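You operate a simulated robot arm through the tools that you are given. There is no shell and no other tool.

You are at the controls of a simulated robot arm. One attempt, no reset.

TASK
Zero the lining gauge on its block, then gauge the shoe; under 3.0 mm goes in the RELINE tray.
Fine: block back where it was; a good shoe goes back on the bench between the gauges; leave the arm up. Set down upright: setting block.
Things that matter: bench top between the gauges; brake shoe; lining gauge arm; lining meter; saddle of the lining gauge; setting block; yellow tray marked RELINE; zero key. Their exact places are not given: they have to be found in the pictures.

Only the result counts: the job must be done as asked and must still hold three seconds after the hand-in. Knocking over, shifting, dropping, spilling or breaking anything else fails it.

THE ROBOT
A 7-joint arm with a two-finger parallel gripper on a trunk, on a base that moves. Base frame: it is fixed to the floor where the robot stands at the start and does not move with it; the origin is under the middle of the robot, x ahead of it, y to its left, z up. Readings come in mm, rad, newtons and seconds.
With the tool pointing down near the work surface it reaches from about 240 to 700 mm from the robot's upright axis, wherever it stands. Its first joint turns from -2.897 to 2.897 rad. Places, roughly: bench top between the gauges [-100, 3100, 900]; brake shoe [0, 3000, 1000]; lining gauge arm [-300, 2900, 1100]; lining meter [-400, 3100, 1000]; saddle of the lining gauge [-200, 2900, 900]; setting block [-250, 3000, 1000]; yellow tray marked RELINE [-500, 2800, 900]; zero key [-300, 3000, 900]. Payload 1.57 kg.
Tool frame: the origin (TCP) lies between the finger pads and is the grasp point; the fingertips stand 30 mm ahead of it; z points along the fingers, y is the line along which they close. The gripper opens to 80 mm. The fingers are 17 mm wide and 12 mm thick; the gripper's body (40 by 82 mm) begins 80 mm behind the TCP.
Orientation is told as [roll, pitch, yaw] about the base's x, y, z axes, in that order, counted from this pose: with the fingers straight down and closing along the base's y, the tool's x points along the base's -x, its y along +y and its z along -z.

THE INTERFACE
- The arm moves only by the tool apply_moves. Its argument "series" is a list of rows, each an object (a shift or turn left out is 0, a gripper value left out holds the last) with "xyz": the shift along the base's x, y, z in mm, a list of three; "delta_rot": the turn, a rotation vector about the base's x, y, z in rad, a list of three. In form: [{"xyz": [tx, ty, tz], "delta_rot": [rx, ry, rz]}, ...]. A call has 1 to 20 rows; each row shifts and turns the commanded pose from where the row before left it. "hand" is the opening, from 0 (shut) to 1 (fully open), set as the call begins (left out, the last holds). A row lasts 0.2 s, in which the tool goes at most 50 mm and 0.15 rad; a call with a longer step from one row to the next is refused whole, and so is a gripper value outside its range. Where a pose cannot be reached the arm comes as near as it can. A force on the tool above 90 N (or 10 N above the force at the start of the call, whichever is more), or a blocked arm, ends the call early, and 0.2 s more pass. Each finger travels about 72 mm/s and halts on what it meets, pressing with about 32 N; the grip force reading is that of the motor and also rises with nothing between the fingers. The clock runs only during rows and for 0.2 s after the last one: add rows that do not move to give the fingers time. The reply holds the time, the measured pose of the TCP, the force on the tool along the base axes, the opening and the grip force, in the units named above and with some noise, with the torque about the TCP (base axes, N m) and any sound that the robot's microphone picked up.
- Cameras (640 x 400 px; columns grow to the right, rows downward): "scene" is now at [-0, 127.6, 1400.6]; the picture's right is [-0.14, -0.99, 0.00], its down [-0.49, 0.07, -0.87] and it looks along [0.86, -0.12, -0.49] (base axes); focal length 285 px, centre (320, 200). "wrist" rides on the gripper at [72, -6, -122] in the tool frame; the picture's right is [0.09, 1.00, 0.00], its down [-0.84, 0.08, -0.54] and it looks along [-0.54, 0.05, 0.84] (tool axes); focal length 238 px, centre (320, 200).
- snapshot(camera): a new picture of that camera. It takes no simulated time.
- slide_trunk(by): slides the trunk up (or, below 0, down) by that many mm; the arm and the scene camera ride with it, the base frame stays. It gives what a move gives, with no picture.
- roll_base(legs): drives the robot by 1 to 6 legs, each [ahead, left, turn to the left] in mm, mm and rad, along the robot's own axes; the way and the turn of a leg run together, so that a leg with both is an arc; at most 1500 mm and 3.142 rad a leg. The arm and the cameras ride along, it lands a little off, and it stops where it bumps. It gives what a move gives.
- turn_head(pan, tilt): turns the head with the scene camera to pan (to the left, within 1.501 rad either way) and tilt (down, from -0.506 to 1.204), counted from straight ahead of the robot. It gives what a move gives.
- locate(camera, pixels): for up to 12 pixels [column, row] of the newest picture of that camera ("zoom" is the newest enlarged one), the place [x, y, z] in the base frame of the surface seen there, good to about 2 mm. It takes no simulated time.
- enlarge(camera, box): a new picture of the part [left, top, right, bottom] of that camera's present view, enlarged. It takes no simulated time.
- close_job(): hands the job in; it is judged then, once.

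Unless the task says otherwise, let go and move clear before handing in.

The tools are called by a JSON object that holds its "name" and its "arguments". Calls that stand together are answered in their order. apply_moves: Moves the arm, as the interface text tells. Its arguments: {"type":"object","properties":{"series":{"type":"array"},"hand":{"type":"number"}},"required":["series"]} The other tools are called the same way: slide_trunk (by) moves the trunk up or down; roll_base (legs) drives the base; turn_head (pan, tilt) turns the head that bears the scene camera; snapshot (camera) takes a picture; locate (camera, pixels) gives the place of the surface under pixels of a picture; enlarge (camera, box) takes an enlarged picture of a part of a camera's view; close_job () hands the job in.

At the start:

```text
time_s: 0.0
tcp_pos: [380.8, 156.6, 1148.6]
tool_rot: [0.001, 0.001, 0.002]
force: [0.1, 0.0, -0.4]
wrist_torque: [0.01, 0.02, -0.01]
grip_width: 80.0
gripper_force: 0.1
trunk travel left (down, up): [-50.0, 65.0]
robot x, y, heading: [2.3, 1.7, -0.004]
head pan, tilt (commanded): [-0.141, 0.513]
```

scene: 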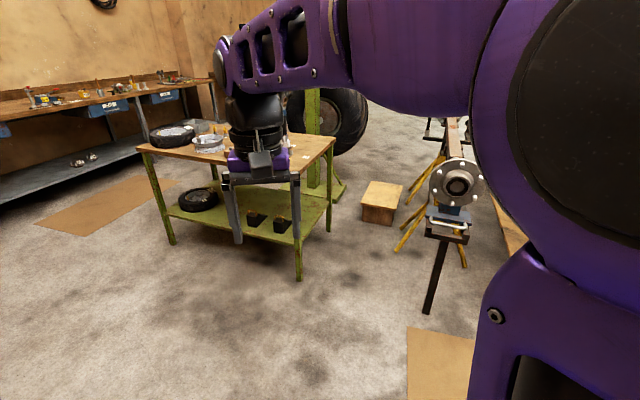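
wrist: 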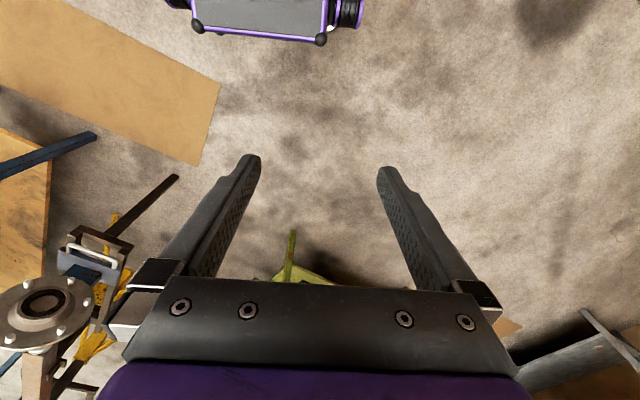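

The start pictures show a workshop with a table ahead, but the gauges should be about 3 m to my left (around [-200, 3000, 900]). I'll turn the head left to look there.

{"name": "turn_head", "arguments": {"pan": 1.5, "tilt": 0.3}}

```text
time_s: 1.7
tcp_pos: [381.0, 158.7, 1146.4]
tool_rot: [-0.004, 0.004, 0.001]
force: [-0.4, -0.1, -1.0]
wrist_torque: [0.02, -0.01, 0.03]
grip_width: 80.0
gripper_force: 0.1
trunk travel left (down, up): [-50.0, 65.0]
robot x, y, heading: [-0.5, -1.7, -0.0]
head pan, tilt (commanded): [1.499, 0.3]
```

The head now looks left; I take a picture to find the bench.

{"name": "snapshot", "arguments": {"camera": "scene"}}

{"name": "enlarge", "arguments": {"camera": "scene", "box": [200, 100, 440, 250]}}

```text
taken
```

scene: 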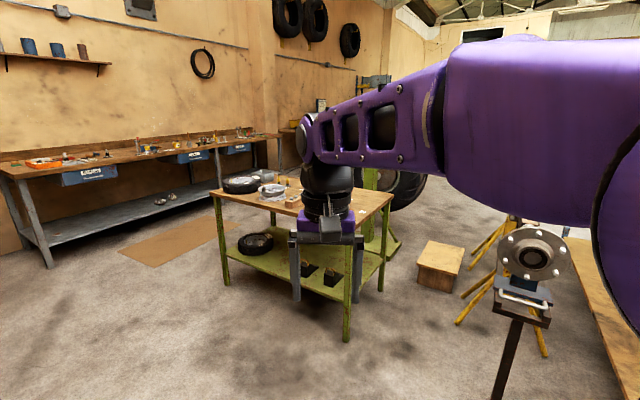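

```text
2.67 times, centred on (320, 175) of scene
```

zoom: 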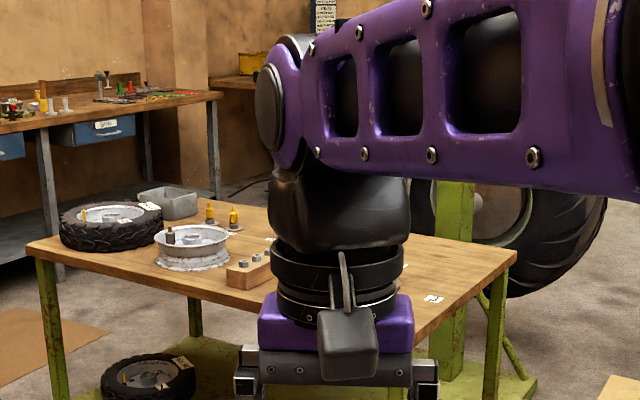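

The picture barely panned (the table moved from column 240 to 300), so the head may still be turning. I'll call again to give it time, then look.

{"name": "turn_head", "arguments": {"pan": 1.5, "tilt": 0.3}}

{"name": "snapshot", "arguments": {"camera": "scene"}}

{"name": "locate", "arguments": {"camera": "scene", "pixels": [[120, 140], [60, 170], [250, 200], [320, 330], [20, 190]]}}

```text
time_s: 2.3
tcp_pos: [380.3, 158.1, 1147.5]
tool_rot: [-0.002, 0.005, 0.001]
force: [0.3, -0.2, -0.9]
wrist_torque: [0.02, 0.06, 0.02]
grip_width: 79.9
gripper_force: 0.0
trunk travel left (down, up): [-50.0, 65.0]
robot x, y, heading: [3.1, -0.5, -0.001]
head pan, tilt (commanded): [1.499, 0.3]
```

```text
taken
```

scene: 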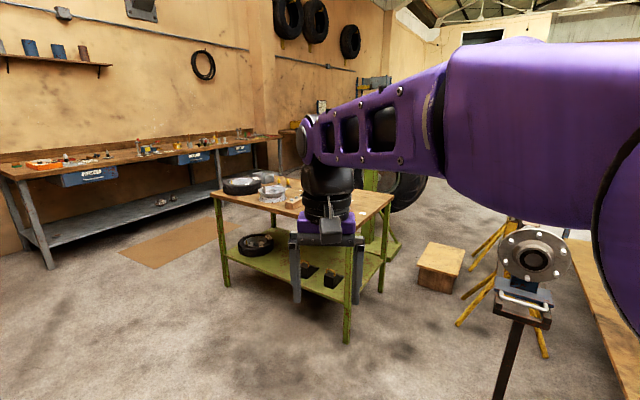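

```text
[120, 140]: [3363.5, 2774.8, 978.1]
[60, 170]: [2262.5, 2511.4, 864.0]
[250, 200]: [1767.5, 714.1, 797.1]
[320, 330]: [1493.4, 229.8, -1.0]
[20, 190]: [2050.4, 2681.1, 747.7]
```

The located points show the camera looks only about 0.07 rad to the left, so the head doesn't pan as commanded; the wall bench is at y≈2500–2800. I'll turn the base left in place by 90° instead.

{"name": "roll_base", "arguments": {"legs": [[0, 0, 1.571]]}}

{"name": "snapshot", "arguments": {"camera": "scene"}}

```text
time_s: 6.6
tcp_pos: [-161.2, 380.1, 1147.2]
tool_rot: [-0.003, 0.002, 1.579]
force: [-0.3, -0.4, 0.3]
wrist_torque: [0.03, -0.04, 0.05]
grip_width: 80.1
gripper_force: 0.1
trunk travel left (down, up): [-50.0, 65.0]
robot x, y, heading: [-2.0, -2.5, 1.576]
head pan, tilt (commanded): [1.499, 0.3]
```

```text
taken
```

scene: 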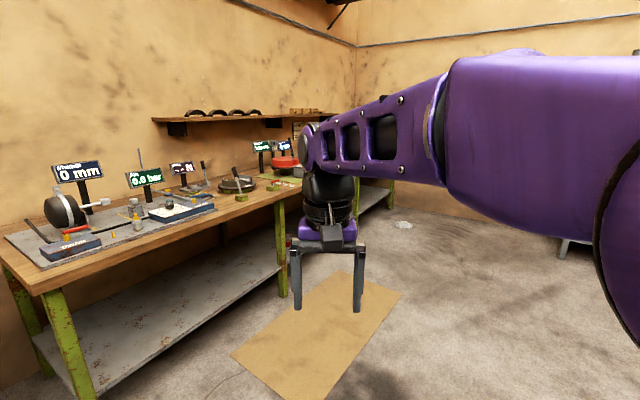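

Now a bench with meters is visible at left (pixels (75,170), (145,180), (185,168), (262,146)). I'll enlarge it and locate points.

{"name": "enlarge", "arguments": {"camera": "scene", "box": [0, 100, 320, 300]}}

{"name": "locate", "arguments": {"camera": "scene", "pixels": [[75, 170], [145, 180], [183, 168], [262, 146], [284, 146], [240, 185], [284, 163], [60, 205], [45, 285], [300, 180], [110, 260], [285, 290]]}}

{"name": "enlarge", "arguments": {"camera": "scene", "box": [150, 120, 320, 220]}}

```text
2.00 times, centred on (160, 200) of scene
```

zoom: 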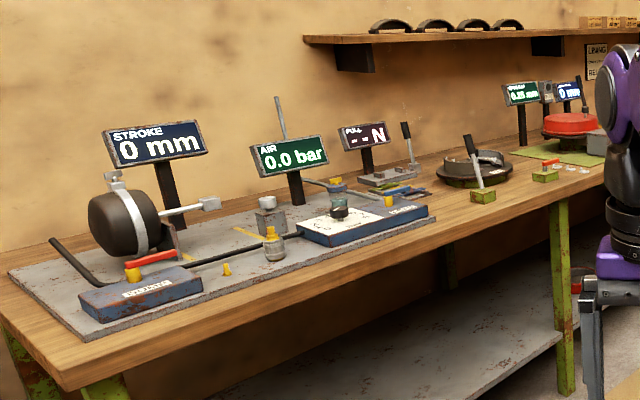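

```text
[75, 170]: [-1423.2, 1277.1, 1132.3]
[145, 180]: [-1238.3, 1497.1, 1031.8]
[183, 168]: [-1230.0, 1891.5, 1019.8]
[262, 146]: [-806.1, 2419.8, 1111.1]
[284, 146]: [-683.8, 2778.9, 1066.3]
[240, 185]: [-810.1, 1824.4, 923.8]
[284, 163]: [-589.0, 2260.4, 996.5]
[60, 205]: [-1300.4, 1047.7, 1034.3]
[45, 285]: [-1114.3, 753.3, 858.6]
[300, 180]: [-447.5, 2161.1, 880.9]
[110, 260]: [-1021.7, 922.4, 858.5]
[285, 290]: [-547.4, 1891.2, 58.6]
```

```text
3.76 times, centred on (235, 170) of scene
```

zoom: 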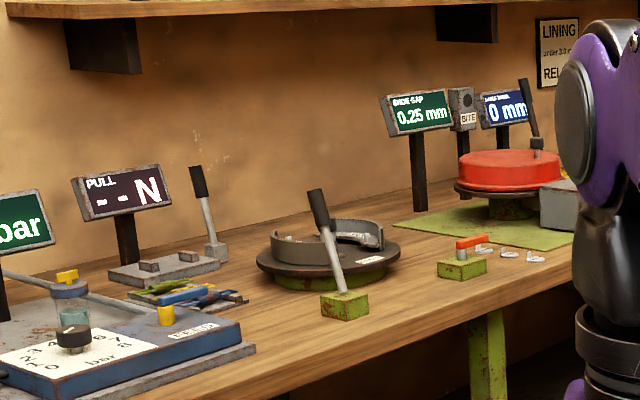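

The red/dark gauges and the "LINING under 3.0 mm" sign lie further along the bench, whose front edge runs from about (-1114,753) to (-447,2161). Before driving I check the floor ahead (pixels (400,225), (480,250), (560,245)).

{"name": "snapshot", "arguments": {"camera": "scene"}}

{"name": "locate", "arguments": {"camera": "scene", "pixels": [[404, 225], [480, 250], [562, 248], [370, 200], [388, 190], [420, 300], [312, 140], [330, 280], [600, 330]]}}

{"name": "snapshot", "arguments": {"camera": "wrist"}}

```text
taken
```

scene: 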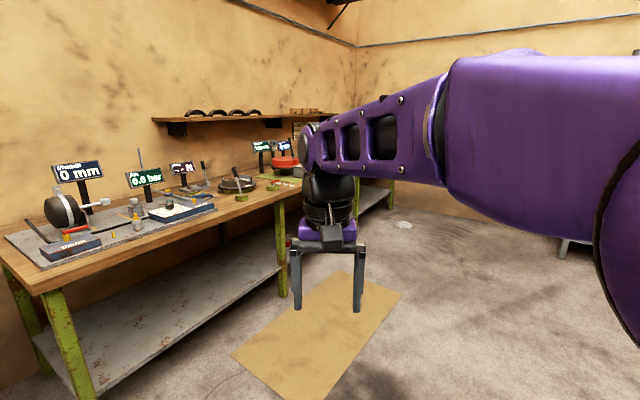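

```text
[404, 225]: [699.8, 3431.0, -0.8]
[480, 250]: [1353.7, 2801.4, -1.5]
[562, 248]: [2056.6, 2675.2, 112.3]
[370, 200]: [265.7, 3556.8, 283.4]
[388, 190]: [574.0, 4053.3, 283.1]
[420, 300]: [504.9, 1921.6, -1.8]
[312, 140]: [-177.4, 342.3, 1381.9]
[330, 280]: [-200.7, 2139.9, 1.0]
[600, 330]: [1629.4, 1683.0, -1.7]
```

```text
taken
```

wrist: 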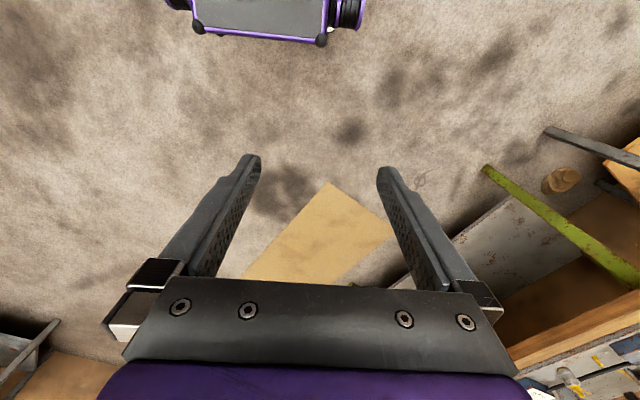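

The floor ahead is clear out to y≈3400. I drive 1400 mm ahead and 450 mm to the right, then turn 0.8 rad left to face the lining gauge area.

{"name": "roll_base", "arguments": {"legs": [[1400, -450, 0], [0, 0, 0.8]]}}

{"name": "snapshot", "arguments": {"camera": "scene"}}

```text
time_s: 16.1
tcp_pos: [57.5, 1541.8, 1144.2]
tool_rot: [-0.006, 0.008, 2.404]
force: [0.5, 0.4, 0.1]
wrist_torque: [0.03, 0.0, -0.03]
grip_width: 80.0
gripper_force: 0.1
trunk travel left (down, up): [-50.0, 65.0]
robot x, y, heading: [447.2, 1404.8, 2.407]
head pan, tilt (commanded): [1.499, 0.3]
```

```text
taken
```

scene: 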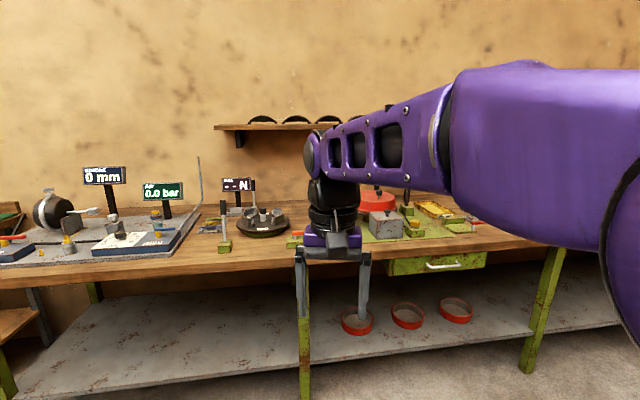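

The lining gauge area (yellow tray at about (435,210)) is right of centre, partly behind the arm. I test whether the head pans at all by commanding it right.

{"name": "turn_head", "arguments": {"pan": -0.5, "tilt": 0.4}}

{"name": "snapshot", "arguments": {"camera": "scene"}}

{"name": "locate", "arguments": {"camera": "scene", "pixels": [[320, 300], [200, 220], [300, 220]]}}

```text
time_s: 18.1
tcp_pos: [57.7, 1541.0, 1143.7]
tool_rot: [-0.007, 0.007, 2.405]
force: [-0.2, 0.6, -0.3]
wrist_torque: [0.0, 0.05, 0.04]
grip_width: 79.9
gripper_force: 0.1
trunk travel left (down, up): [-50.0, 65.0]
robot x, y, heading: [446.9, 1403.8, 2.409]
head pan, tilt (commanded): [-0.499, 0.4]
```

```text
taken
```

scene: 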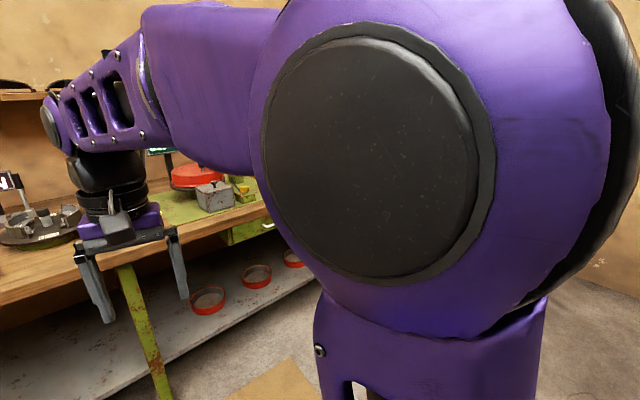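

```text
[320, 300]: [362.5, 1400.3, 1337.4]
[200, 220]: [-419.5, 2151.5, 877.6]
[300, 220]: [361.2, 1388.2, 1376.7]
```

The head does pan right, so leftward panning stops near 0.07 rad; I'll use base turns instead. Next I shift along the bench to about (500,2500) and turn to heading ~2.9 so the gauges appear left of the arm.

{"name": "roll_base", "arguments": {"legs": [[694, -850, 0], [0, 0, 0.5]]}}

{"name": "turn_head", "arguments": {"pan": 0.06, "tilt": 0.45}}

{"name": "snapshot", "arguments": {"camera": "scene"}}

```text
time_s: 28.0
tcp_pos: [103.3, 2434.4, 1143.8]
tool_rot: [-0.006, 0.007, 2.886]
force: [0.1, 0.8, 0.3]
wrist_torque: [-0.02, 0.01, -0.04]
grip_width: 80.1
gripper_force: 0.1
trunk travel left (down, up): [-50.0, 65.0]
robot x, y, heading: [514.9, 2495.2, 2.885]
head pan, tilt (commanded): [-0.499, 0.4]
```

```text
time_s: 29.0
tcp_pos: [102.9, 2434.7, 1143.1]
tool_rot: [-0.004, 0.008, 2.887]
force: [-0.9, 0.7, 0.7]
wrist_torque: [-0.02, 0.02, 0.0]
grip_width: 80.0
gripper_force: 0.0
trunk travel left (down, up): [-50.0, 65.0]
robot x, y, heading: [513.4, 2491.9, 2.889]
head pan, tilt (commanded): [0.059, 0.45]
```

```text
taken
```

scene: 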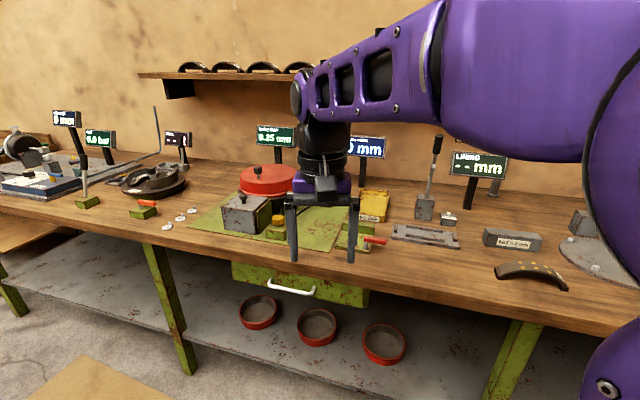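

Now I see the lining gauge: meter at (478,165), the saddle at (425,235), an arm lever at (430,175), a zero key at (448,218), setting block at (512,240), brake shoe at (530,275), yellow tray at (373,205). I'll enlarge and locate all of these.

{"name": "enlarge", "arguments": {"camera": "scene", "box": [340, 120, 640, 308]}}

{"name": "locate", "arguments": {"camera": "scene", "pixels": [[478, 165], [425, 210], [437, 140], [448, 217], [425, 236], [512, 237], [530, 273], [373, 198], [330, 225], [580, 225], [600, 255], [450, 280]]}}

```text
2.13 times, centred on (490, 214) of scene
```

zoom: 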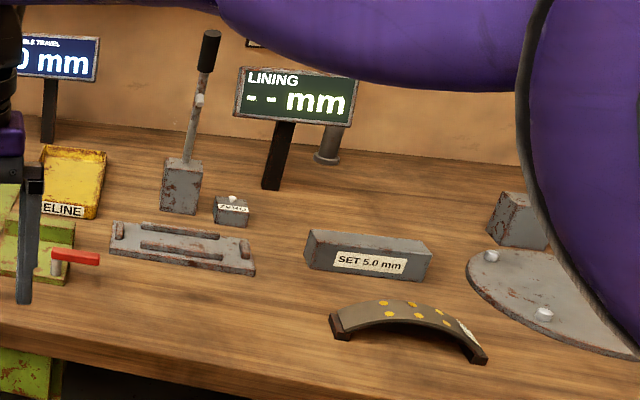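

```text
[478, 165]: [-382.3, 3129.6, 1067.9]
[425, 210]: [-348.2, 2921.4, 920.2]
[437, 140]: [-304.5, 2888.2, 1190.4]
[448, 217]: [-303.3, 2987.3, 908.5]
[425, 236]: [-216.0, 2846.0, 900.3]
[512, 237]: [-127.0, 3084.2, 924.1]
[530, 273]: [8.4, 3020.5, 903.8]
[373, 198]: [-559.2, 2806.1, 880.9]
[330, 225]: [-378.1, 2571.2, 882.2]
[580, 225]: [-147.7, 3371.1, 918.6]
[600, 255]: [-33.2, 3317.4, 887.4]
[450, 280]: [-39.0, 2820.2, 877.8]
```

The bench top here is at z≈878, with block at about (-127,3084), shoe (8,3020), saddle (-216,2846), key (-303,2987), arm handle top (-304,2888,1190) and tray (-559,2806). Before moving in, I check the size of my base in the wrist picture.

{"name": "snapshot", "arguments": {"camera": "wrist"}}

{"name": "locate", "arguments": {"camera": "wrist", "pixels": [[197, 28], [321, 40], [265, 34], [260, 10], [352, 12], [178, 4]]}}

{"name": "enlarge", "arguments": {"camera": "scene", "box": [400, 120, 500, 260]}}

```text
taken
```

wrist: 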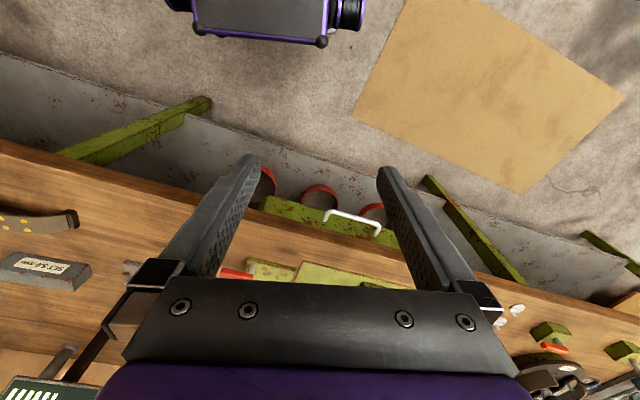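

```text
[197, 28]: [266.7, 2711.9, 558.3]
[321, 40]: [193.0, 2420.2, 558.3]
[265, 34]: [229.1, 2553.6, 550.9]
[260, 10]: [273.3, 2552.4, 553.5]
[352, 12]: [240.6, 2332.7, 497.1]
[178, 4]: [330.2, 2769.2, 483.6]
```

```text
2.86 times, centred on (450, 190) of scene
```

zoom: 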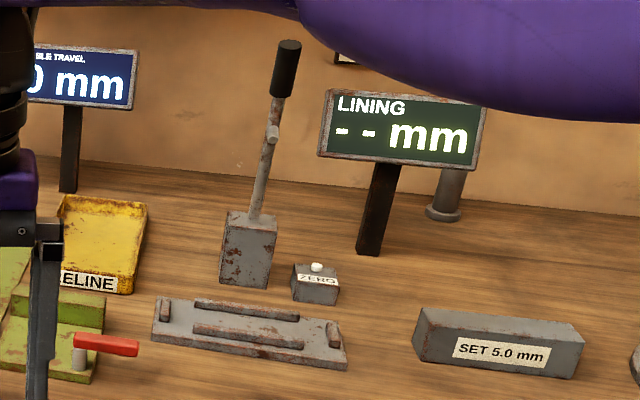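

The base front sits about 290 mm ahead of my centre (top z≈558). I now find the bench front edge and shelf edge here to know how near I can stand.

{"name": "snapshot", "arguments": {"camera": "scene"}}

{"name": "locate", "arguments": {"camera": "scene", "pixels": [[60, 205], [120, 222], [200, 243], [420, 297], [500, 317], [560, 331], [100, 305], [400, 385], [250, 350], [180, 350], [510, 360], [320, 280]]}}

```text
taken
```

scene: 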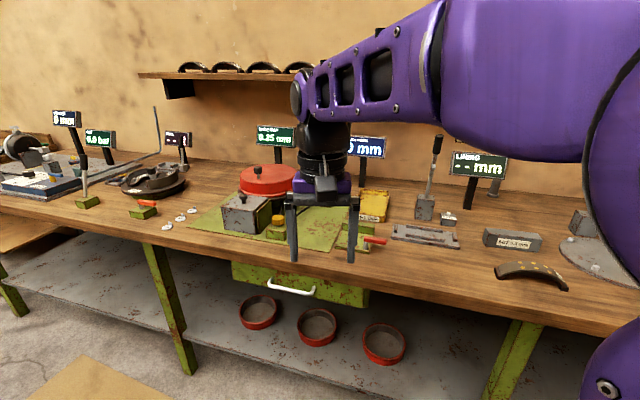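

```text
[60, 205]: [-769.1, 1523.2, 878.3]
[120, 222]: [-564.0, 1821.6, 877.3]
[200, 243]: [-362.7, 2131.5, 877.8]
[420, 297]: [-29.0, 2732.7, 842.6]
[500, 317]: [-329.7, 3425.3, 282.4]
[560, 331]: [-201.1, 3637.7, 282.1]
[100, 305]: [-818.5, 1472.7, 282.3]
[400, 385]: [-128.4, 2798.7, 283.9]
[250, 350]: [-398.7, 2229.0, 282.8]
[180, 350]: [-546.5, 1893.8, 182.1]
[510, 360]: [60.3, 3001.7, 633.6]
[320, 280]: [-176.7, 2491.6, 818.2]
```

The bench front runs along direction (0.52,0.85), with the shelf edge below it; standing 290 mm away puts the tray near the reach limit. I'll tilt the head down to see my base's front relative to the bench.

{"name": "turn_head", "arguments": {"pan": 0.06, "tilt": 1.1}}

{"name": "snapshot", "arguments": {"camera": "scene"}}

```text
time_s: 30.0
tcp_pos: [103.6, 2434.8, 1144.0]
tool_rot: [-0.006, 0.01, 2.888]
force: [-0.3, 0.6, 0.9]
wrist_torque: [0.0, -0.03, 0.02]
grip_width: 79.8
gripper_force: 0.1
trunk travel left (down, up): [-50.0, 65.0]
robot x, y, heading: [510.6, 2492.2, 2.888]
head pan, tilt (commanded): [0.059, 1.1]
```

```text
taken
```

scene: 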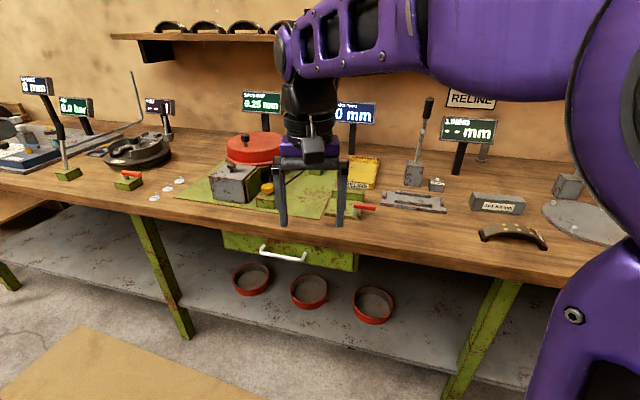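

The head moved only a little toward the commanded tilt; I'll see whether it is still moving.

{"name": "apply_moves", "arguments": {"series": [{"xyz": [0, 0, 0]}, {"xyz": [0, 0, 0]}, {"xyz": [0, 0, 0]}, {"xyz": [0, 0, 0]}, {"xyz": [0, 0, 0]}]}}

{"name": "snapshot", "arguments": {"camera": "scene"}}

```text
time_s: 31.2
tcp_pos: [103.9, 2435.1, 1144.1]
tool_rot: [-0.006, 0.009, 2.887]
force: [-0.1, -0.6, -1.1]
wrist_torque: [-0.02, 0.03, 0.03]
grip_width: 80.1
gripper_force: 0.1
trunk travel left (down, up): [-50.0, 65.0]
robot x, y, heading: [516.5, 2492.5, 2.888]
head pan, tilt (commanded): [0.059, 1.1]
```

```text
taken
```

scene: 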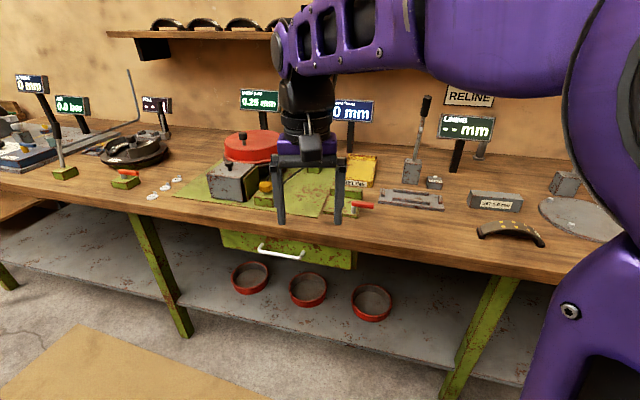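

The head seems to stop near tilt 0.55. I'll locate the shelf's front edge and bench edge precisely from this picture (pixels along (110,312)…(420,366) and (300,243)…(540,282)).

{"name": "locate", "arguments": {"camera": "scene", "pixels": [[100, 308], [250, 338], [300, 345], [350, 353], [400, 362], [430, 366], [200, 220], [380, 258], [420, 265], [480, 275], [540, 281], [460, 268]]}}

{"name": "enlarge", "arguments": {"camera": "scene", "box": [0, 200, 320, 400]}}

{"name": "enlarge", "arguments": {"camera": "scene", "box": [300, 200, 620, 400]}}

```text
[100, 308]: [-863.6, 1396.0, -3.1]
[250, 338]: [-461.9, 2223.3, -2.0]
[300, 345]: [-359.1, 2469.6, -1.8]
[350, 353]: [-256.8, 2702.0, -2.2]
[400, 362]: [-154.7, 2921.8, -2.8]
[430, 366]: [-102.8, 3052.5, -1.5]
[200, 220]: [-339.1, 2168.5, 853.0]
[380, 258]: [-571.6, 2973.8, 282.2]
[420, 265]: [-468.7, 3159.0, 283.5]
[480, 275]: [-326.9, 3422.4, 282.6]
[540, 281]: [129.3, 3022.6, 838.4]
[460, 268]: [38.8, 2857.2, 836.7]
```

```text
2.00 times, centred on (160, 300) of scene
```

zoom: 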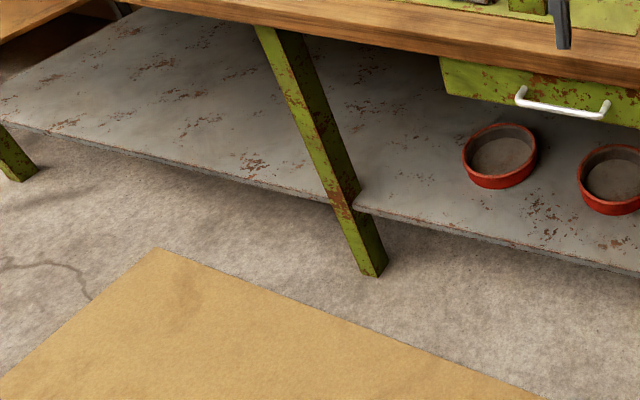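

```text
2.00 times, centred on (460, 300) of scene
```

zoom: 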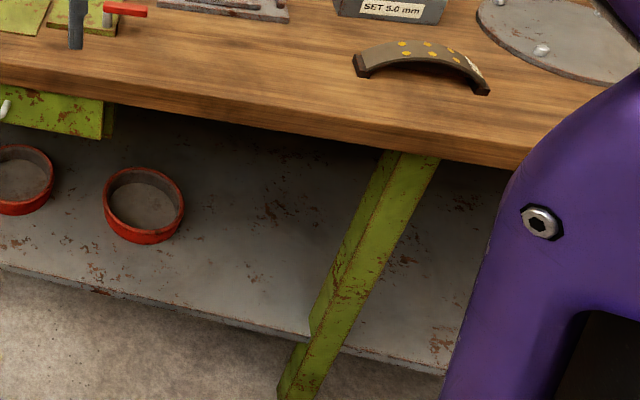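

The front face fits points (-339,2168), (39,2857), (129,3023), so the bench runs at 61.3° and my heading to face it should be about 2.64 rad. I locate the shelf's front edge and the tray corners more exactly.

{"name": "enlarge", "arguments": {"camera": "scene", "box": [300, 300, 460, 400]}}

{"name": "locate", "arguments": {"camera": "zoom", "pixels": [[200, 180], [200, 190], [200, 200], [200, 210], [400, 230], [400, 240], [400, 250]]}}

{"name": "enlarge", "arguments": {"camera": "scene", "box": [320, 80, 560, 230]}}

```text
4.00 times, centred on (380, 350) of scene
```

zoom: 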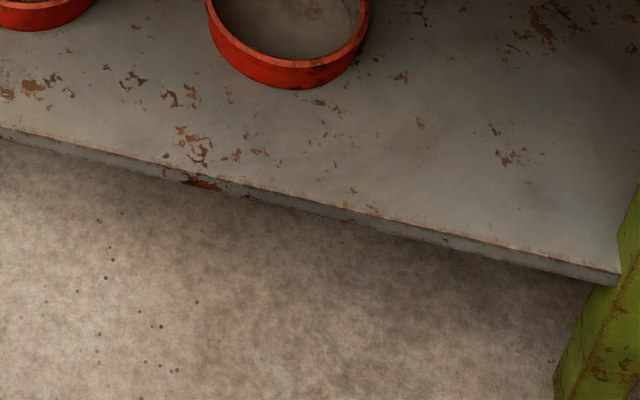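

```text
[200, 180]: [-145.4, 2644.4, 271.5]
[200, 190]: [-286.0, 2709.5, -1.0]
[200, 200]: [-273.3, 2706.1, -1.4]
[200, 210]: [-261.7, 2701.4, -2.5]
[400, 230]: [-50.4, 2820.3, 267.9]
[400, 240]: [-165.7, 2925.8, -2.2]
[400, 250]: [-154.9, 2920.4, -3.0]
```

```text
2.67 times, centred on (440, 155) of scene
```

zoom: 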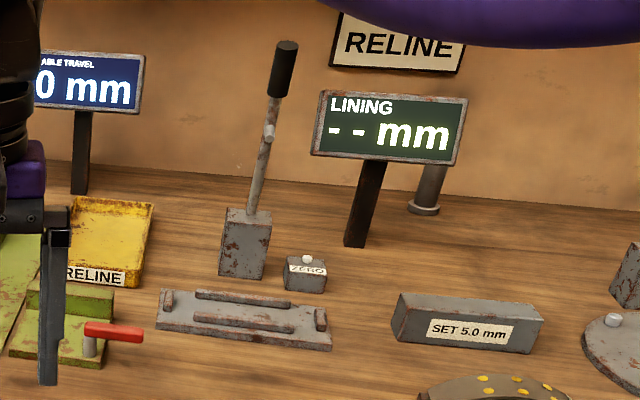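

The shelf edge is at 60 mm behind the bench front, so my base (front 294 mm) can stand with its centre about 245 mm out. I turn to face the bench and drive in part way first.

{"name": "roll_base", "arguments": {"legs": [[0, 0, -0.247], [0, -73, 0], [230, 0, 0]]}}

{"name": "snapshot", "arguments": {"camera": "scene"}}

{"name": "snapshot", "arguments": {"camera": "wrist"}}

```text
time_s: 34.8
tcp_pos: [-67.4, 2708.1, 1143.0]
tool_rot: [-0.005, 0.009, 2.646]
force: [0.3, 0.2, -0.5]
wrist_torque: [-0.03, 0.01, 0.0]
grip_width: 79.9
gripper_force: 0.0
trunk travel left (down, up): [-50.0, 65.0]
robot x, y, heading: [340.5, 2665.0, 2.648]
head pan, tilt (commanded): [0.059, 1.1]
```

```text
taken
```

scene: 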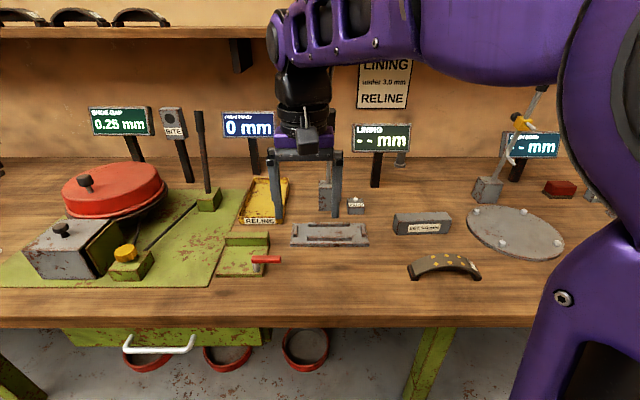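

```text
taken
```

wrist: 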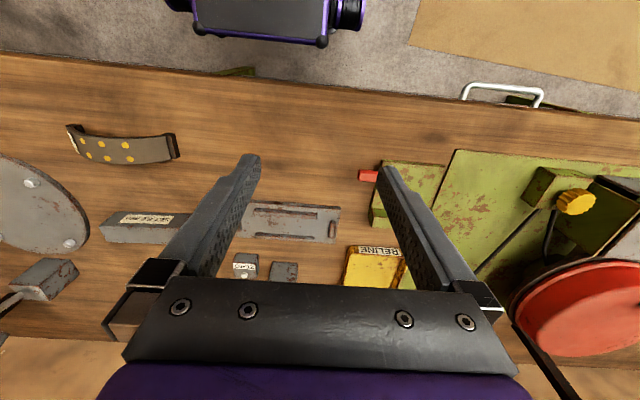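

The sign confirms "LINING under 3.0 mm RELINE". The layout is clear and the gripper will stay ~180 mm short of the lever, so I roll ahead another 105 mm.

{"name": "roll_base", "arguments": {"legs": [[105, 0, 0]]}}

{"name": "snapshot", "arguments": {"camera": "scene"}}

{"name": "snapshot", "arguments": {"camera": "wrist"}}

```text
time_s: 35.9
tcp_pos: [-130.7, 2745.8, 1140.4]
tool_rot: [-0.012, 0.017, 2.632]
force: [0.6, 0.3, 0.0]
wrist_torque: [-0.02, 0.0, 0.01]
grip_width: 79.9
gripper_force: 0.0
trunk travel left (down, up): [-50.0, 65.0]
robot x, y, heading: [278.4, 2698.6, 2.636]
head pan, tilt (commanded): [0.059, 1.1]
stopped in leg 1: the robot was blocked; the commanded pose is now the measured one
```

```text
taken
```

scene: 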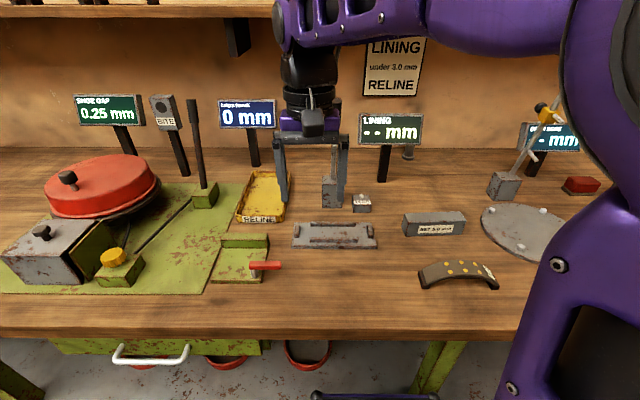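

```text
taken
```

wrist: 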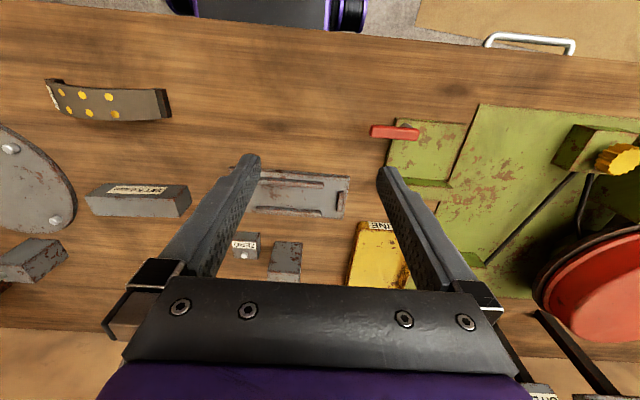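

The base bumped at about 286 mm out (something reaches ~340 mm ahead), so I'm as close as I can get; the items remain within reach (key 648 mm, block 559 mm). I back off 5 mm and take enlarged views to measure the block, shoe, saddle and key.

{"name": "roll_base", "arguments": {"legs": [[-6, 0, 0]]}}

{"name": "enlarge", "arguments": {"camera": "scene", "box": [280, 170, 520, 320]}}

```text
time_s: 36.6
tcp_pos: [-125.1, 2742.2, 1139.6]
tool_rot: [-0.012, 0.016, 2.632]
force: [-0.6, 1.0, 0.7]
wrist_torque: [0.02, 0.01, 0.0]
grip_width: 80.2
gripper_force: 0.0
trunk travel left (down, up): [-50.0, 65.0]
robot x, y, heading: [287.5, 2694.0, 2.64]
head pan, tilt (commanded): [0.059, 1.1]
```

```text
2.67 times, centred on (400, 245) of scene
```

zoom: 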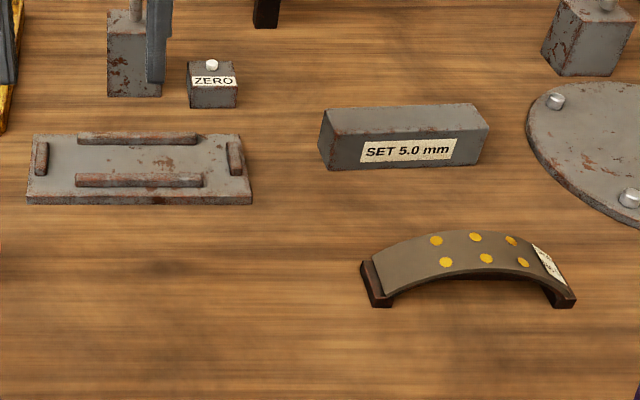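

I locate the block corners, saddle corners and rails, key button and shoe points in this zoom.

{"name": "locate", "arguments": {"camera": "zoom", "pixels": [[324, 131], [337, 112], [470, 107], [485, 128], [405, 118], [400, 135], [331, 168], [479, 156], [140, 160], [212, 65], [200, 72], [140, 137]]}}

{"name": "locate", "arguments": {"camera": "zoom", "pixels": [[30, 198], [250, 198], [236, 139], [53, 138], [140, 177], [42, 148], [236, 148], [480, 255], [378, 265], [376, 300], [566, 302], [560, 285]]}}

```text
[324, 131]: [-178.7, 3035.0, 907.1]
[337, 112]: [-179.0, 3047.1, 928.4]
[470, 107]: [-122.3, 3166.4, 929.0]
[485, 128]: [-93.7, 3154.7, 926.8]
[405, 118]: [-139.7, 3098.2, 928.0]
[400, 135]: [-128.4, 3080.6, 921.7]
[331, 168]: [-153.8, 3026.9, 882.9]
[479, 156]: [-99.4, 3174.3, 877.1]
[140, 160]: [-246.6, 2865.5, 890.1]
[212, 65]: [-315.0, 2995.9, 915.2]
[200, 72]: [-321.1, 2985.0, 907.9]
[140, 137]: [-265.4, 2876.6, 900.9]
```

```text
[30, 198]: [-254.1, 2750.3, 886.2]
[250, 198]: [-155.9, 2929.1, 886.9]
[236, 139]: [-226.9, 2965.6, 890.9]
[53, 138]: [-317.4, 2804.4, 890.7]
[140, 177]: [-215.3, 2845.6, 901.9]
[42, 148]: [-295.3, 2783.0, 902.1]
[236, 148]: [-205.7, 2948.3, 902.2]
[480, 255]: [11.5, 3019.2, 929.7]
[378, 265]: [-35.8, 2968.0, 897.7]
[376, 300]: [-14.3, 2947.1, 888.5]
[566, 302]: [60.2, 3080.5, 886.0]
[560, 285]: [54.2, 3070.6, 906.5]
```

The block measures about 145×34×50 mm, centre (-139,3098), top z 928, long axis at 64.6°; the saddle pocket is centred near (-240,2860) at z 890 with the gauge post behind it. I swing the gripper right above the block, turning it to close across the block's width, which also clears my view of the lever.

{"name": "apply_moves", "arguments": {"hand": 1, "series": [{"xyz": [0, 28, 0], "delta_rot": [0, 0, -0.125]}, {"xyz": [0, 30, 0], "delta_rot": [0, 0, -0.125]}, {"xyz": [-1, 30, 0], "delta_rot": [0, 0, -0.125]}, {"xyz": [-1, 30, 0], "delta_rot": [0, 0, -0.125]}, {"xyz": [-1, 30, 0], "delta_rot": [0, 0, -0.125]}, {"xyz": [-1, 30, 0], "delta_rot": [0, 0, -0.125]}, {"xyz": [-2, 30, 0], "delta_rot": [0, 0, -0.125]}, {"xyz": [-2, 30, 0], "delta_rot": [0, 0, -0.125]}, {"xyz": [-2, 30, 0], "delta_rot": [0, 0, -0.125]}, {"xyz": [-2, 30, 0], "delta_rot": [0, 0, -0.125]}, {"xyz": [-2, 30, 0], "delta_rot": [0, 0, -0.125]}, {"xyz": [0, 28, 0], "delta_rot": [0, 0, -0.13]}, {"xyz": [0, 0, 0]}, {"xyz": [0, 0, 0]}]}}

{"name": "snapshot", "arguments": {"camera": "scene"}}

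{"name": "snapshot", "arguments": {"camera": "wrist"}}

```text
time_s: 39.6
tcp_pos: [-138.3, 3096.6, 1139.3]
tool_rot: [-0.012, 0.017, 1.131]
force: [0.7, 1.1, 0.2]
wrist_torque: [-0.01, 0.01, 0.0]
grip_width: 79.8
gripper_force: 0.0
trunk travel left (down, up): [-50.0, 65.0]
robot x, y, heading: [284.1, 2693.3, 2.641]
head pan, tilt (commanded): [0.059, 1.1]
```

```text
taken
```

scene: 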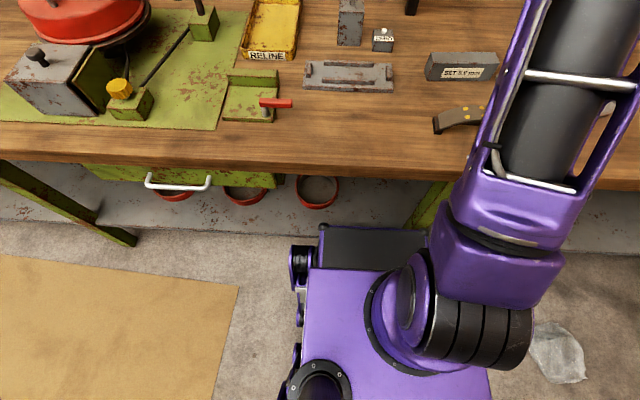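

```text
taken
```

wrist: 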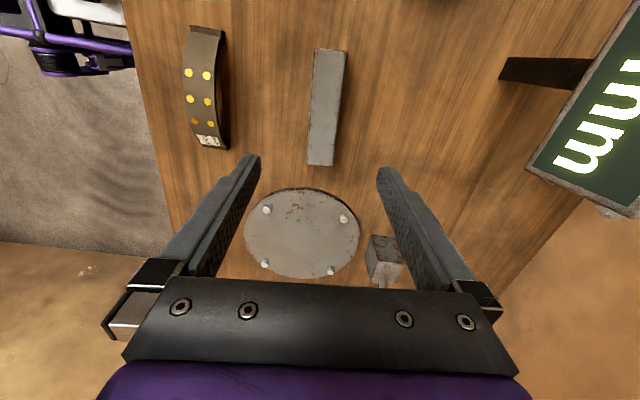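

With the arm out of the way the head reached its commanded tilt, so the arm had been blocking it. I raise the view to look at the lever and gauge.

{"name": "turn_head", "arguments": {"pan": 0.0, "tilt": 0.6}}

{"name": "snapshot", "arguments": {"camera": "scene"}}

{"name": "enlarge", "arguments": {"camera": "scene", "box": [220, 80, 460, 230]}}

```text
time_s: 40.6
tcp_pos: [-138.4, 3095.8, 1139.7]
tool_rot: [-0.011, 0.019, 1.128]
force: [-0.6, 0.5, 0.2]
wrist_torque: [0.0, 0.02, 0.0]
grip_width: 80.1
gripper_force: 0.1
trunk travel left (down, up): [-50.0, 65.0]
robot x, y, heading: [287.1, 2698.3, 2.639]
head pan, tilt (commanded): [0.0, 0.6]
```

```text
taken
```

scene: 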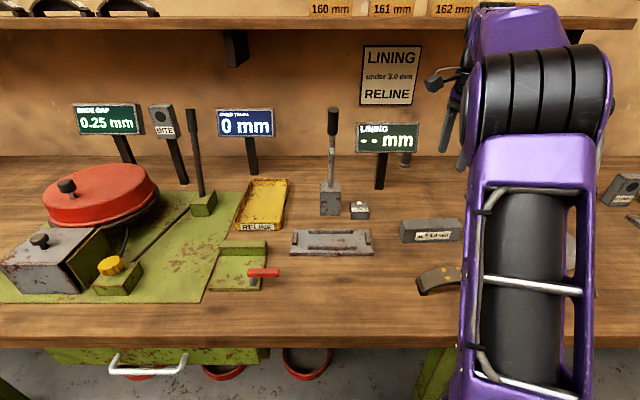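

```text
2.67 times, centred on (340, 155) of scene
```

zoom: 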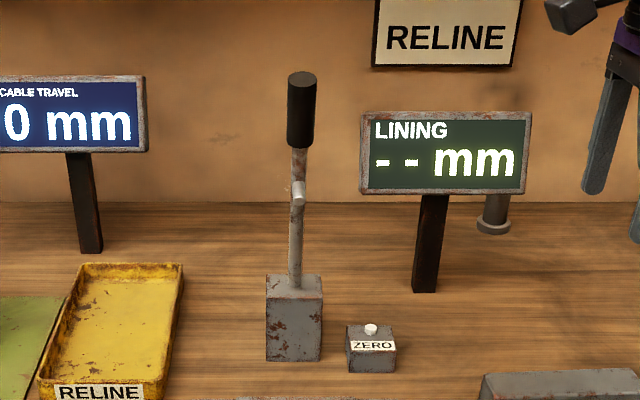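

Clear view of the gauge: handle (300,75)–(301,145), a tip at (298,192), post (293,280–360). I locate these and the tray corners.

{"name": "locate", "arguments": {"camera": "zoom", "pixels": [[301, 80], [301, 110], [301, 143], [297, 165], [297, 193], [299, 205], [296, 260], [295, 283], [293, 296], [270, 300], [318, 296], [293, 355]]}}

{"name": "locate", "arguments": {"camera": "zoom", "pixels": [[83, 267], [178, 268], [45, 380], [143, 383], [110, 320], [371, 328], [390, 130], [510, 180], [430, 280], [100, 393]]}}

```text
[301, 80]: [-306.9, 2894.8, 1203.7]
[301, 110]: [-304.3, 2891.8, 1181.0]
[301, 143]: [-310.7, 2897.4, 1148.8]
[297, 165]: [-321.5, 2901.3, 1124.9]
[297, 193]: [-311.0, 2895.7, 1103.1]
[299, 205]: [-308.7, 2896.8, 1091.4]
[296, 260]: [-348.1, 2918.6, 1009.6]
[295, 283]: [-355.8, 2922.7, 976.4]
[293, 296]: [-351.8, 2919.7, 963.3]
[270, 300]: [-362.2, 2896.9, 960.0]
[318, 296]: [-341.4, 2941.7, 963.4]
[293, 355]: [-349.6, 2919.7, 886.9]
```

```text
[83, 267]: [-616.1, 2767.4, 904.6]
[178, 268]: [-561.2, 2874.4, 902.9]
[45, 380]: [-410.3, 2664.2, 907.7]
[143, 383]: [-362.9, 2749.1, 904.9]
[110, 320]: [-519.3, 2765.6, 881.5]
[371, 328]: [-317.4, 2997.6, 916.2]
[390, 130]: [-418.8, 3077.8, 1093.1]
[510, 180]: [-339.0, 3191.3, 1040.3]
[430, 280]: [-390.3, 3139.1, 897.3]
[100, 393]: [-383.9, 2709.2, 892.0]
```

The lever leans about 15° toward me, pivot near depth 393 mm and z≈945; the handle spans radius ~211–271 mm. I verify the block's top outline with the wrist camera before descending.

{"name": "locate", "arguments": {"camera": "wrist", "pixels": [[316, 51], [345, 53], [309, 162], [333, 164], [327, 105], [187, 30], [215, 32], [195, 143], [222, 148], [205, 90]]}}

{"name": "enlarge", "arguments": {"camera": "wrist", "box": [160, 0, 400, 150]}}

```text
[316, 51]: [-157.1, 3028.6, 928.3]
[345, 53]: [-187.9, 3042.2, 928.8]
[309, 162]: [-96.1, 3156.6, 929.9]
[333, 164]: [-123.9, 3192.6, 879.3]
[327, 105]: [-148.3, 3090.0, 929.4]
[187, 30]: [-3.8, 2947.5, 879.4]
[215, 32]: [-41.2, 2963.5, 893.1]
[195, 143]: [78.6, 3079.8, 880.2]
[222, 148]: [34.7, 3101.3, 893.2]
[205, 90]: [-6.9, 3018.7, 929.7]
```

```text
2.67 times, centred on (280, 75) of wrist
```

zoom: 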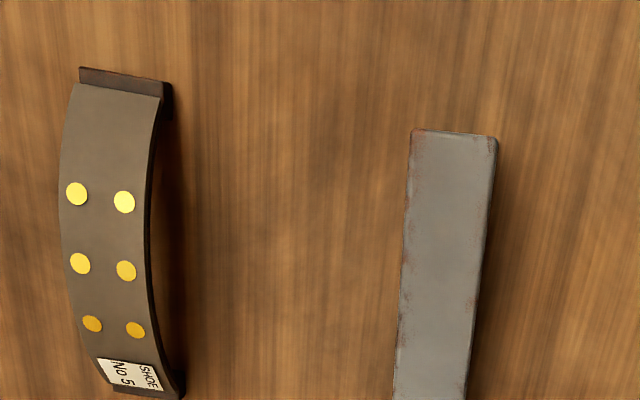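

Both cameras put the block's centre near (-141,3099), ~36 mm wide. I level the tool and descend to z≈985 above it, then check.

{"name": "apply_moves", "arguments": {"hand": 1, "series": [{"xyz": [-2.6, 3.2, -30], "delta_rot": [0.022, 0.002, 0]}, {"xyz": [0, 0, -40]}, {"xyz": [0, 0, -40]}, {"xyz": [0, 0, -30]}, {"xyz": [0, 0, -15]}, {"xyz": [0, 0, 0]}, {"xyz": [0, 0, 0]}]}}

{"name": "snapshot", "arguments": {"camera": "wrist"}}

{"name": "snapshot", "arguments": {"camera": "scene"}}

```text
time_s: 42.2
tcp_pos: [-139.4, 3098.2, 984.6]
tool_rot: [-0.001, -0.002, 1.125]
force: [0.0, -0.3, 0.3]
wrist_torque: [0.01, -0.03, 0.02]
grip_width: 80.2
gripper_force: 0.1
trunk travel left (down, up): [-50.0, 65.0]
robot x, y, heading: [283.5, 2695.7, 2.632]
head pan, tilt (commanded): [0.0, 0.6]
```

```text
taken
```

wrist: 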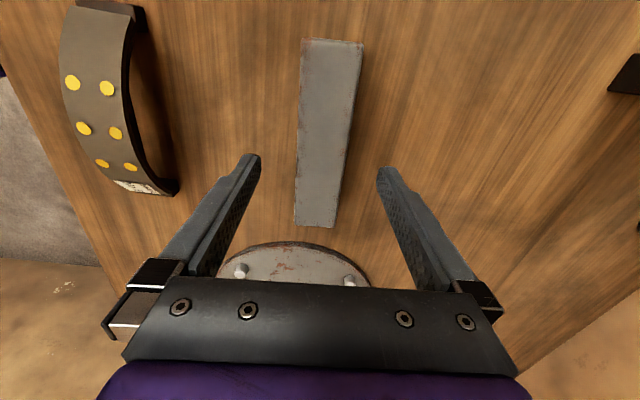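

```text
taken
```

scene: 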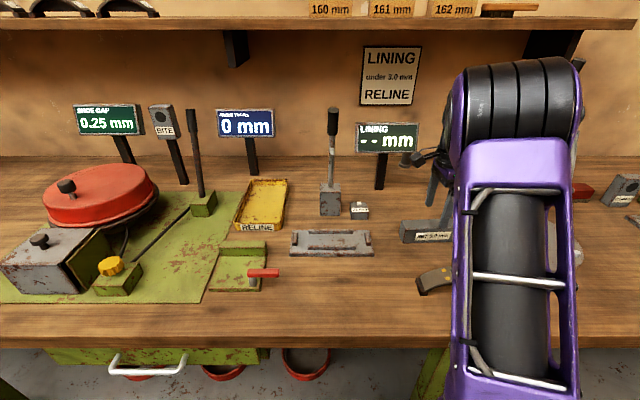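

The block's slant in the wrist view matches the camera's 5° mount angle, so the yaw is right. I measure the block's edges again from this nearer view to centre the fingers.

{"name": "locate", "arguments": {"camera": "wrist", "pixels": [[306, 42], [359, 45], [298, 222], [333, 224], [303, 120], [349, 122], [325, 120]]}}

```text
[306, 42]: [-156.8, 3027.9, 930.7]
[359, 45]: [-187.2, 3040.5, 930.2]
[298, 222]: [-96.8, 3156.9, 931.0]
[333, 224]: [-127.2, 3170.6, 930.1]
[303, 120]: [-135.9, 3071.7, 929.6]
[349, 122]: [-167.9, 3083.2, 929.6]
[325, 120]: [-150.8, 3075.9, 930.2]
```

The block centre is (-142,3099) at 65.1°; I'll remember this as its home pose. I shift slightly, descend to z≈928 (tips 20 mm above the block's bottom so they clear the saddle rails later), and close.

{"name": "apply_moves", "arguments": {"hand": 1, "series": [{"xyz": [-2.5, 0.9, -20], "delta_rot": [0, 0, 0.01]}, {"xyz": [0, 0, -20]}, {"xyz": [0, 0, -16]}, {"xyz": [0, 0, 0]}, {"xyz": [0, 0, 0]}]}}

{"name": "snapshot", "arguments": {"camera": "wrist"}}

```text
time_s: 43.4
tcp_pos: [-144.0, 3099.9, 928.5]
tool_rot: [-0.001, -0.001, 1.138]
force: [0.0, 0.5, 0.0]
wrist_torque: [0.01, 0.0, 0.02]
grip_width: 80.1
gripper_force: 0.1
trunk travel left (down, up): [-50.0, 65.0]
robot x, y, heading: [289.3, 2693.7, 2.636]
head pan, tilt (commanded): [0.0, 0.6]
```

```text
taken
```

wrist: 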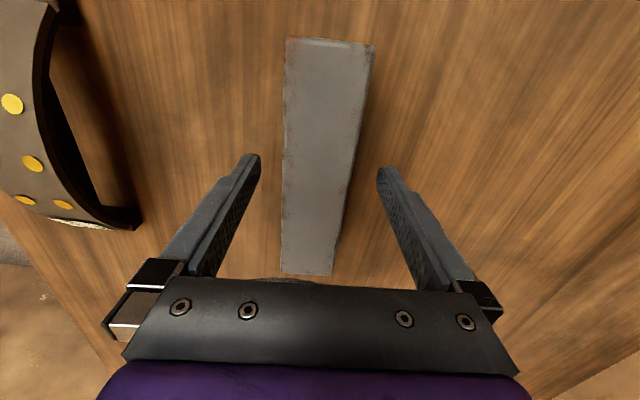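

The block sits centred between the fingers (block edges 281–355, tips 250 and 385 at row ~170). I close the gripper on it.

{"name": "apply_moves", "arguments": {"hand": 0, "series": [{"xyz": [0, 0, 0]}, {"xyz": [0, 0, 0]}, {"xyz": [0, 0, 0]}, {"xyz": [0, 0, 0]}, {"xyz": [0, 0, 0]}]}}

```text
time_s: 44.6
tcp_pos: [-144.7, 3099.4, 930.0]
tool_rot: [0.0, -0.003, 1.14]
force: [2.4, -0.3, 0.4]
wrist_torque: [0.06, -0.04, -0.03]
grip_width: 39.8
gripper_force: 32.3
trunk travel left (down, up): [-50.0, 65.0]
robot x, y, heading: [286.9, 2693.6, 2.635]
head pan, tilt (commanded): [0.0, 0.6]
```

Gripped at 39.8 mm with 32 N. I lift it slowly by 80 mm.

{"name": "apply_moves", "arguments": {"series": [{"xyz": [0, 0, 10]}, {"xyz": [0, 0, 20]}, {"xyz": [0, 0, 25]}, {"xyz": [0, 0, 25]}, {"xyz": [0, 0, 0]}]}}

{"name": "snapshot", "arguments": {"camera": "wrist"}}

{"name": "snapshot", "arguments": {"camera": "scene"}}

```text
time_s: 45.8
tcp_pos: [-144.2, 3100.6, 1007.3]
tool_rot: [0.0, -0.001, 1.137]
force: [-0.1, 0.1, 0.4]
wrist_torque: [0.05, -0.03, 0.01]
grip_width: 0.0
gripper_force: 21.0
trunk travel left (down, up): [-50.0, 65.0]
robot x, y, heading: [285.8, 2692.6, 2.639]
head pan, tilt (commanded): [0.0, 0.6]
```

```text
taken
```

wrist: 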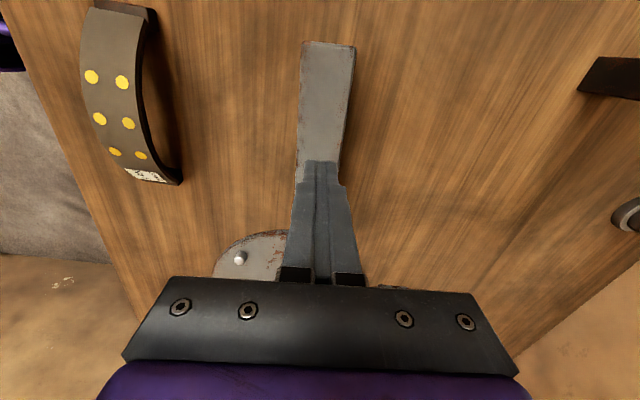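

```text
taken
```

scene: 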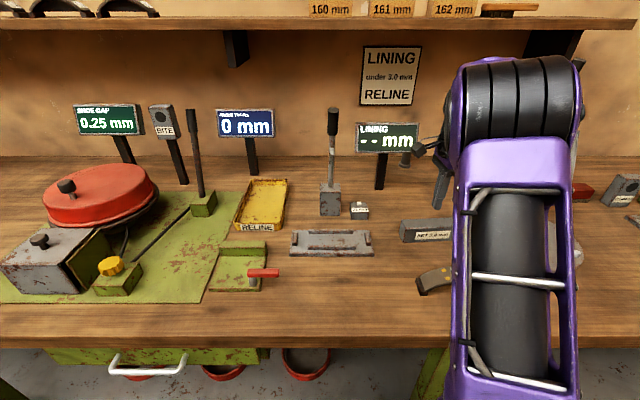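

The grip slipped: the fingers shut to 0 mm and the block stayed on the bench upright. I open and inspect both the block's pose and the finger pads' shape.

{"name": "apply_moves", "arguments": {"hand": 1, "series": [{"xyz": [0, 0, 0]}, {"xyz": [0, 0, 0]}, {"xyz": [0, 0, 0]}, {"xyz": [0, 0, 0]}]}}

{"name": "enlarge", "arguments": {"camera": "wrist", "box": [160, 130, 480, 330]}}

{"name": "snapshot", "arguments": {"camera": "wrist"}}

```text
time_s: 46.8
tcp_pos: [-143.0, 3100.4, 1005.7]
tool_rot: [0.0, 0.001, 1.137]
force: [-0.2, 0.4, -0.2]
wrist_torque: [0.01, 0.02, 0.03]
grip_width: 80.2
gripper_force: 0.0
trunk travel left (down, up): [-50.0, 65.0]
robot x, y, heading: [286.5, 2695.5, 2.635]
head pan, tilt (commanded): [0.0, 0.6]
```

```text
2.00 times, centred on (320, 230) of wrist
```

zoom: 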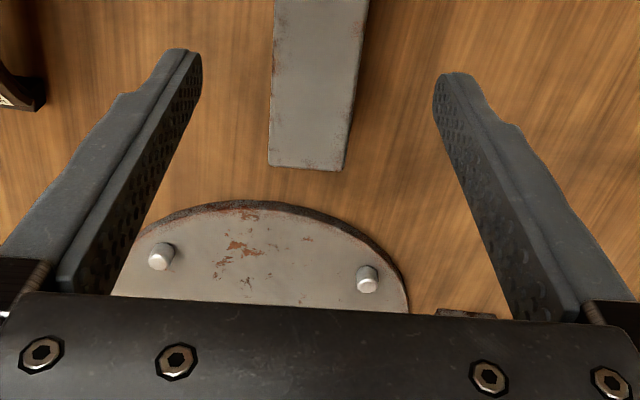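

```text
taken
```

wrist: 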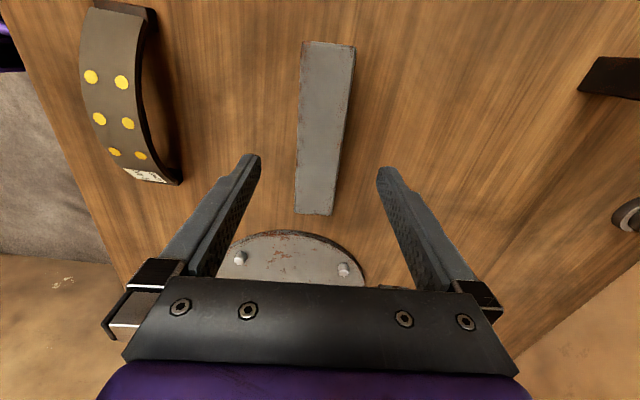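

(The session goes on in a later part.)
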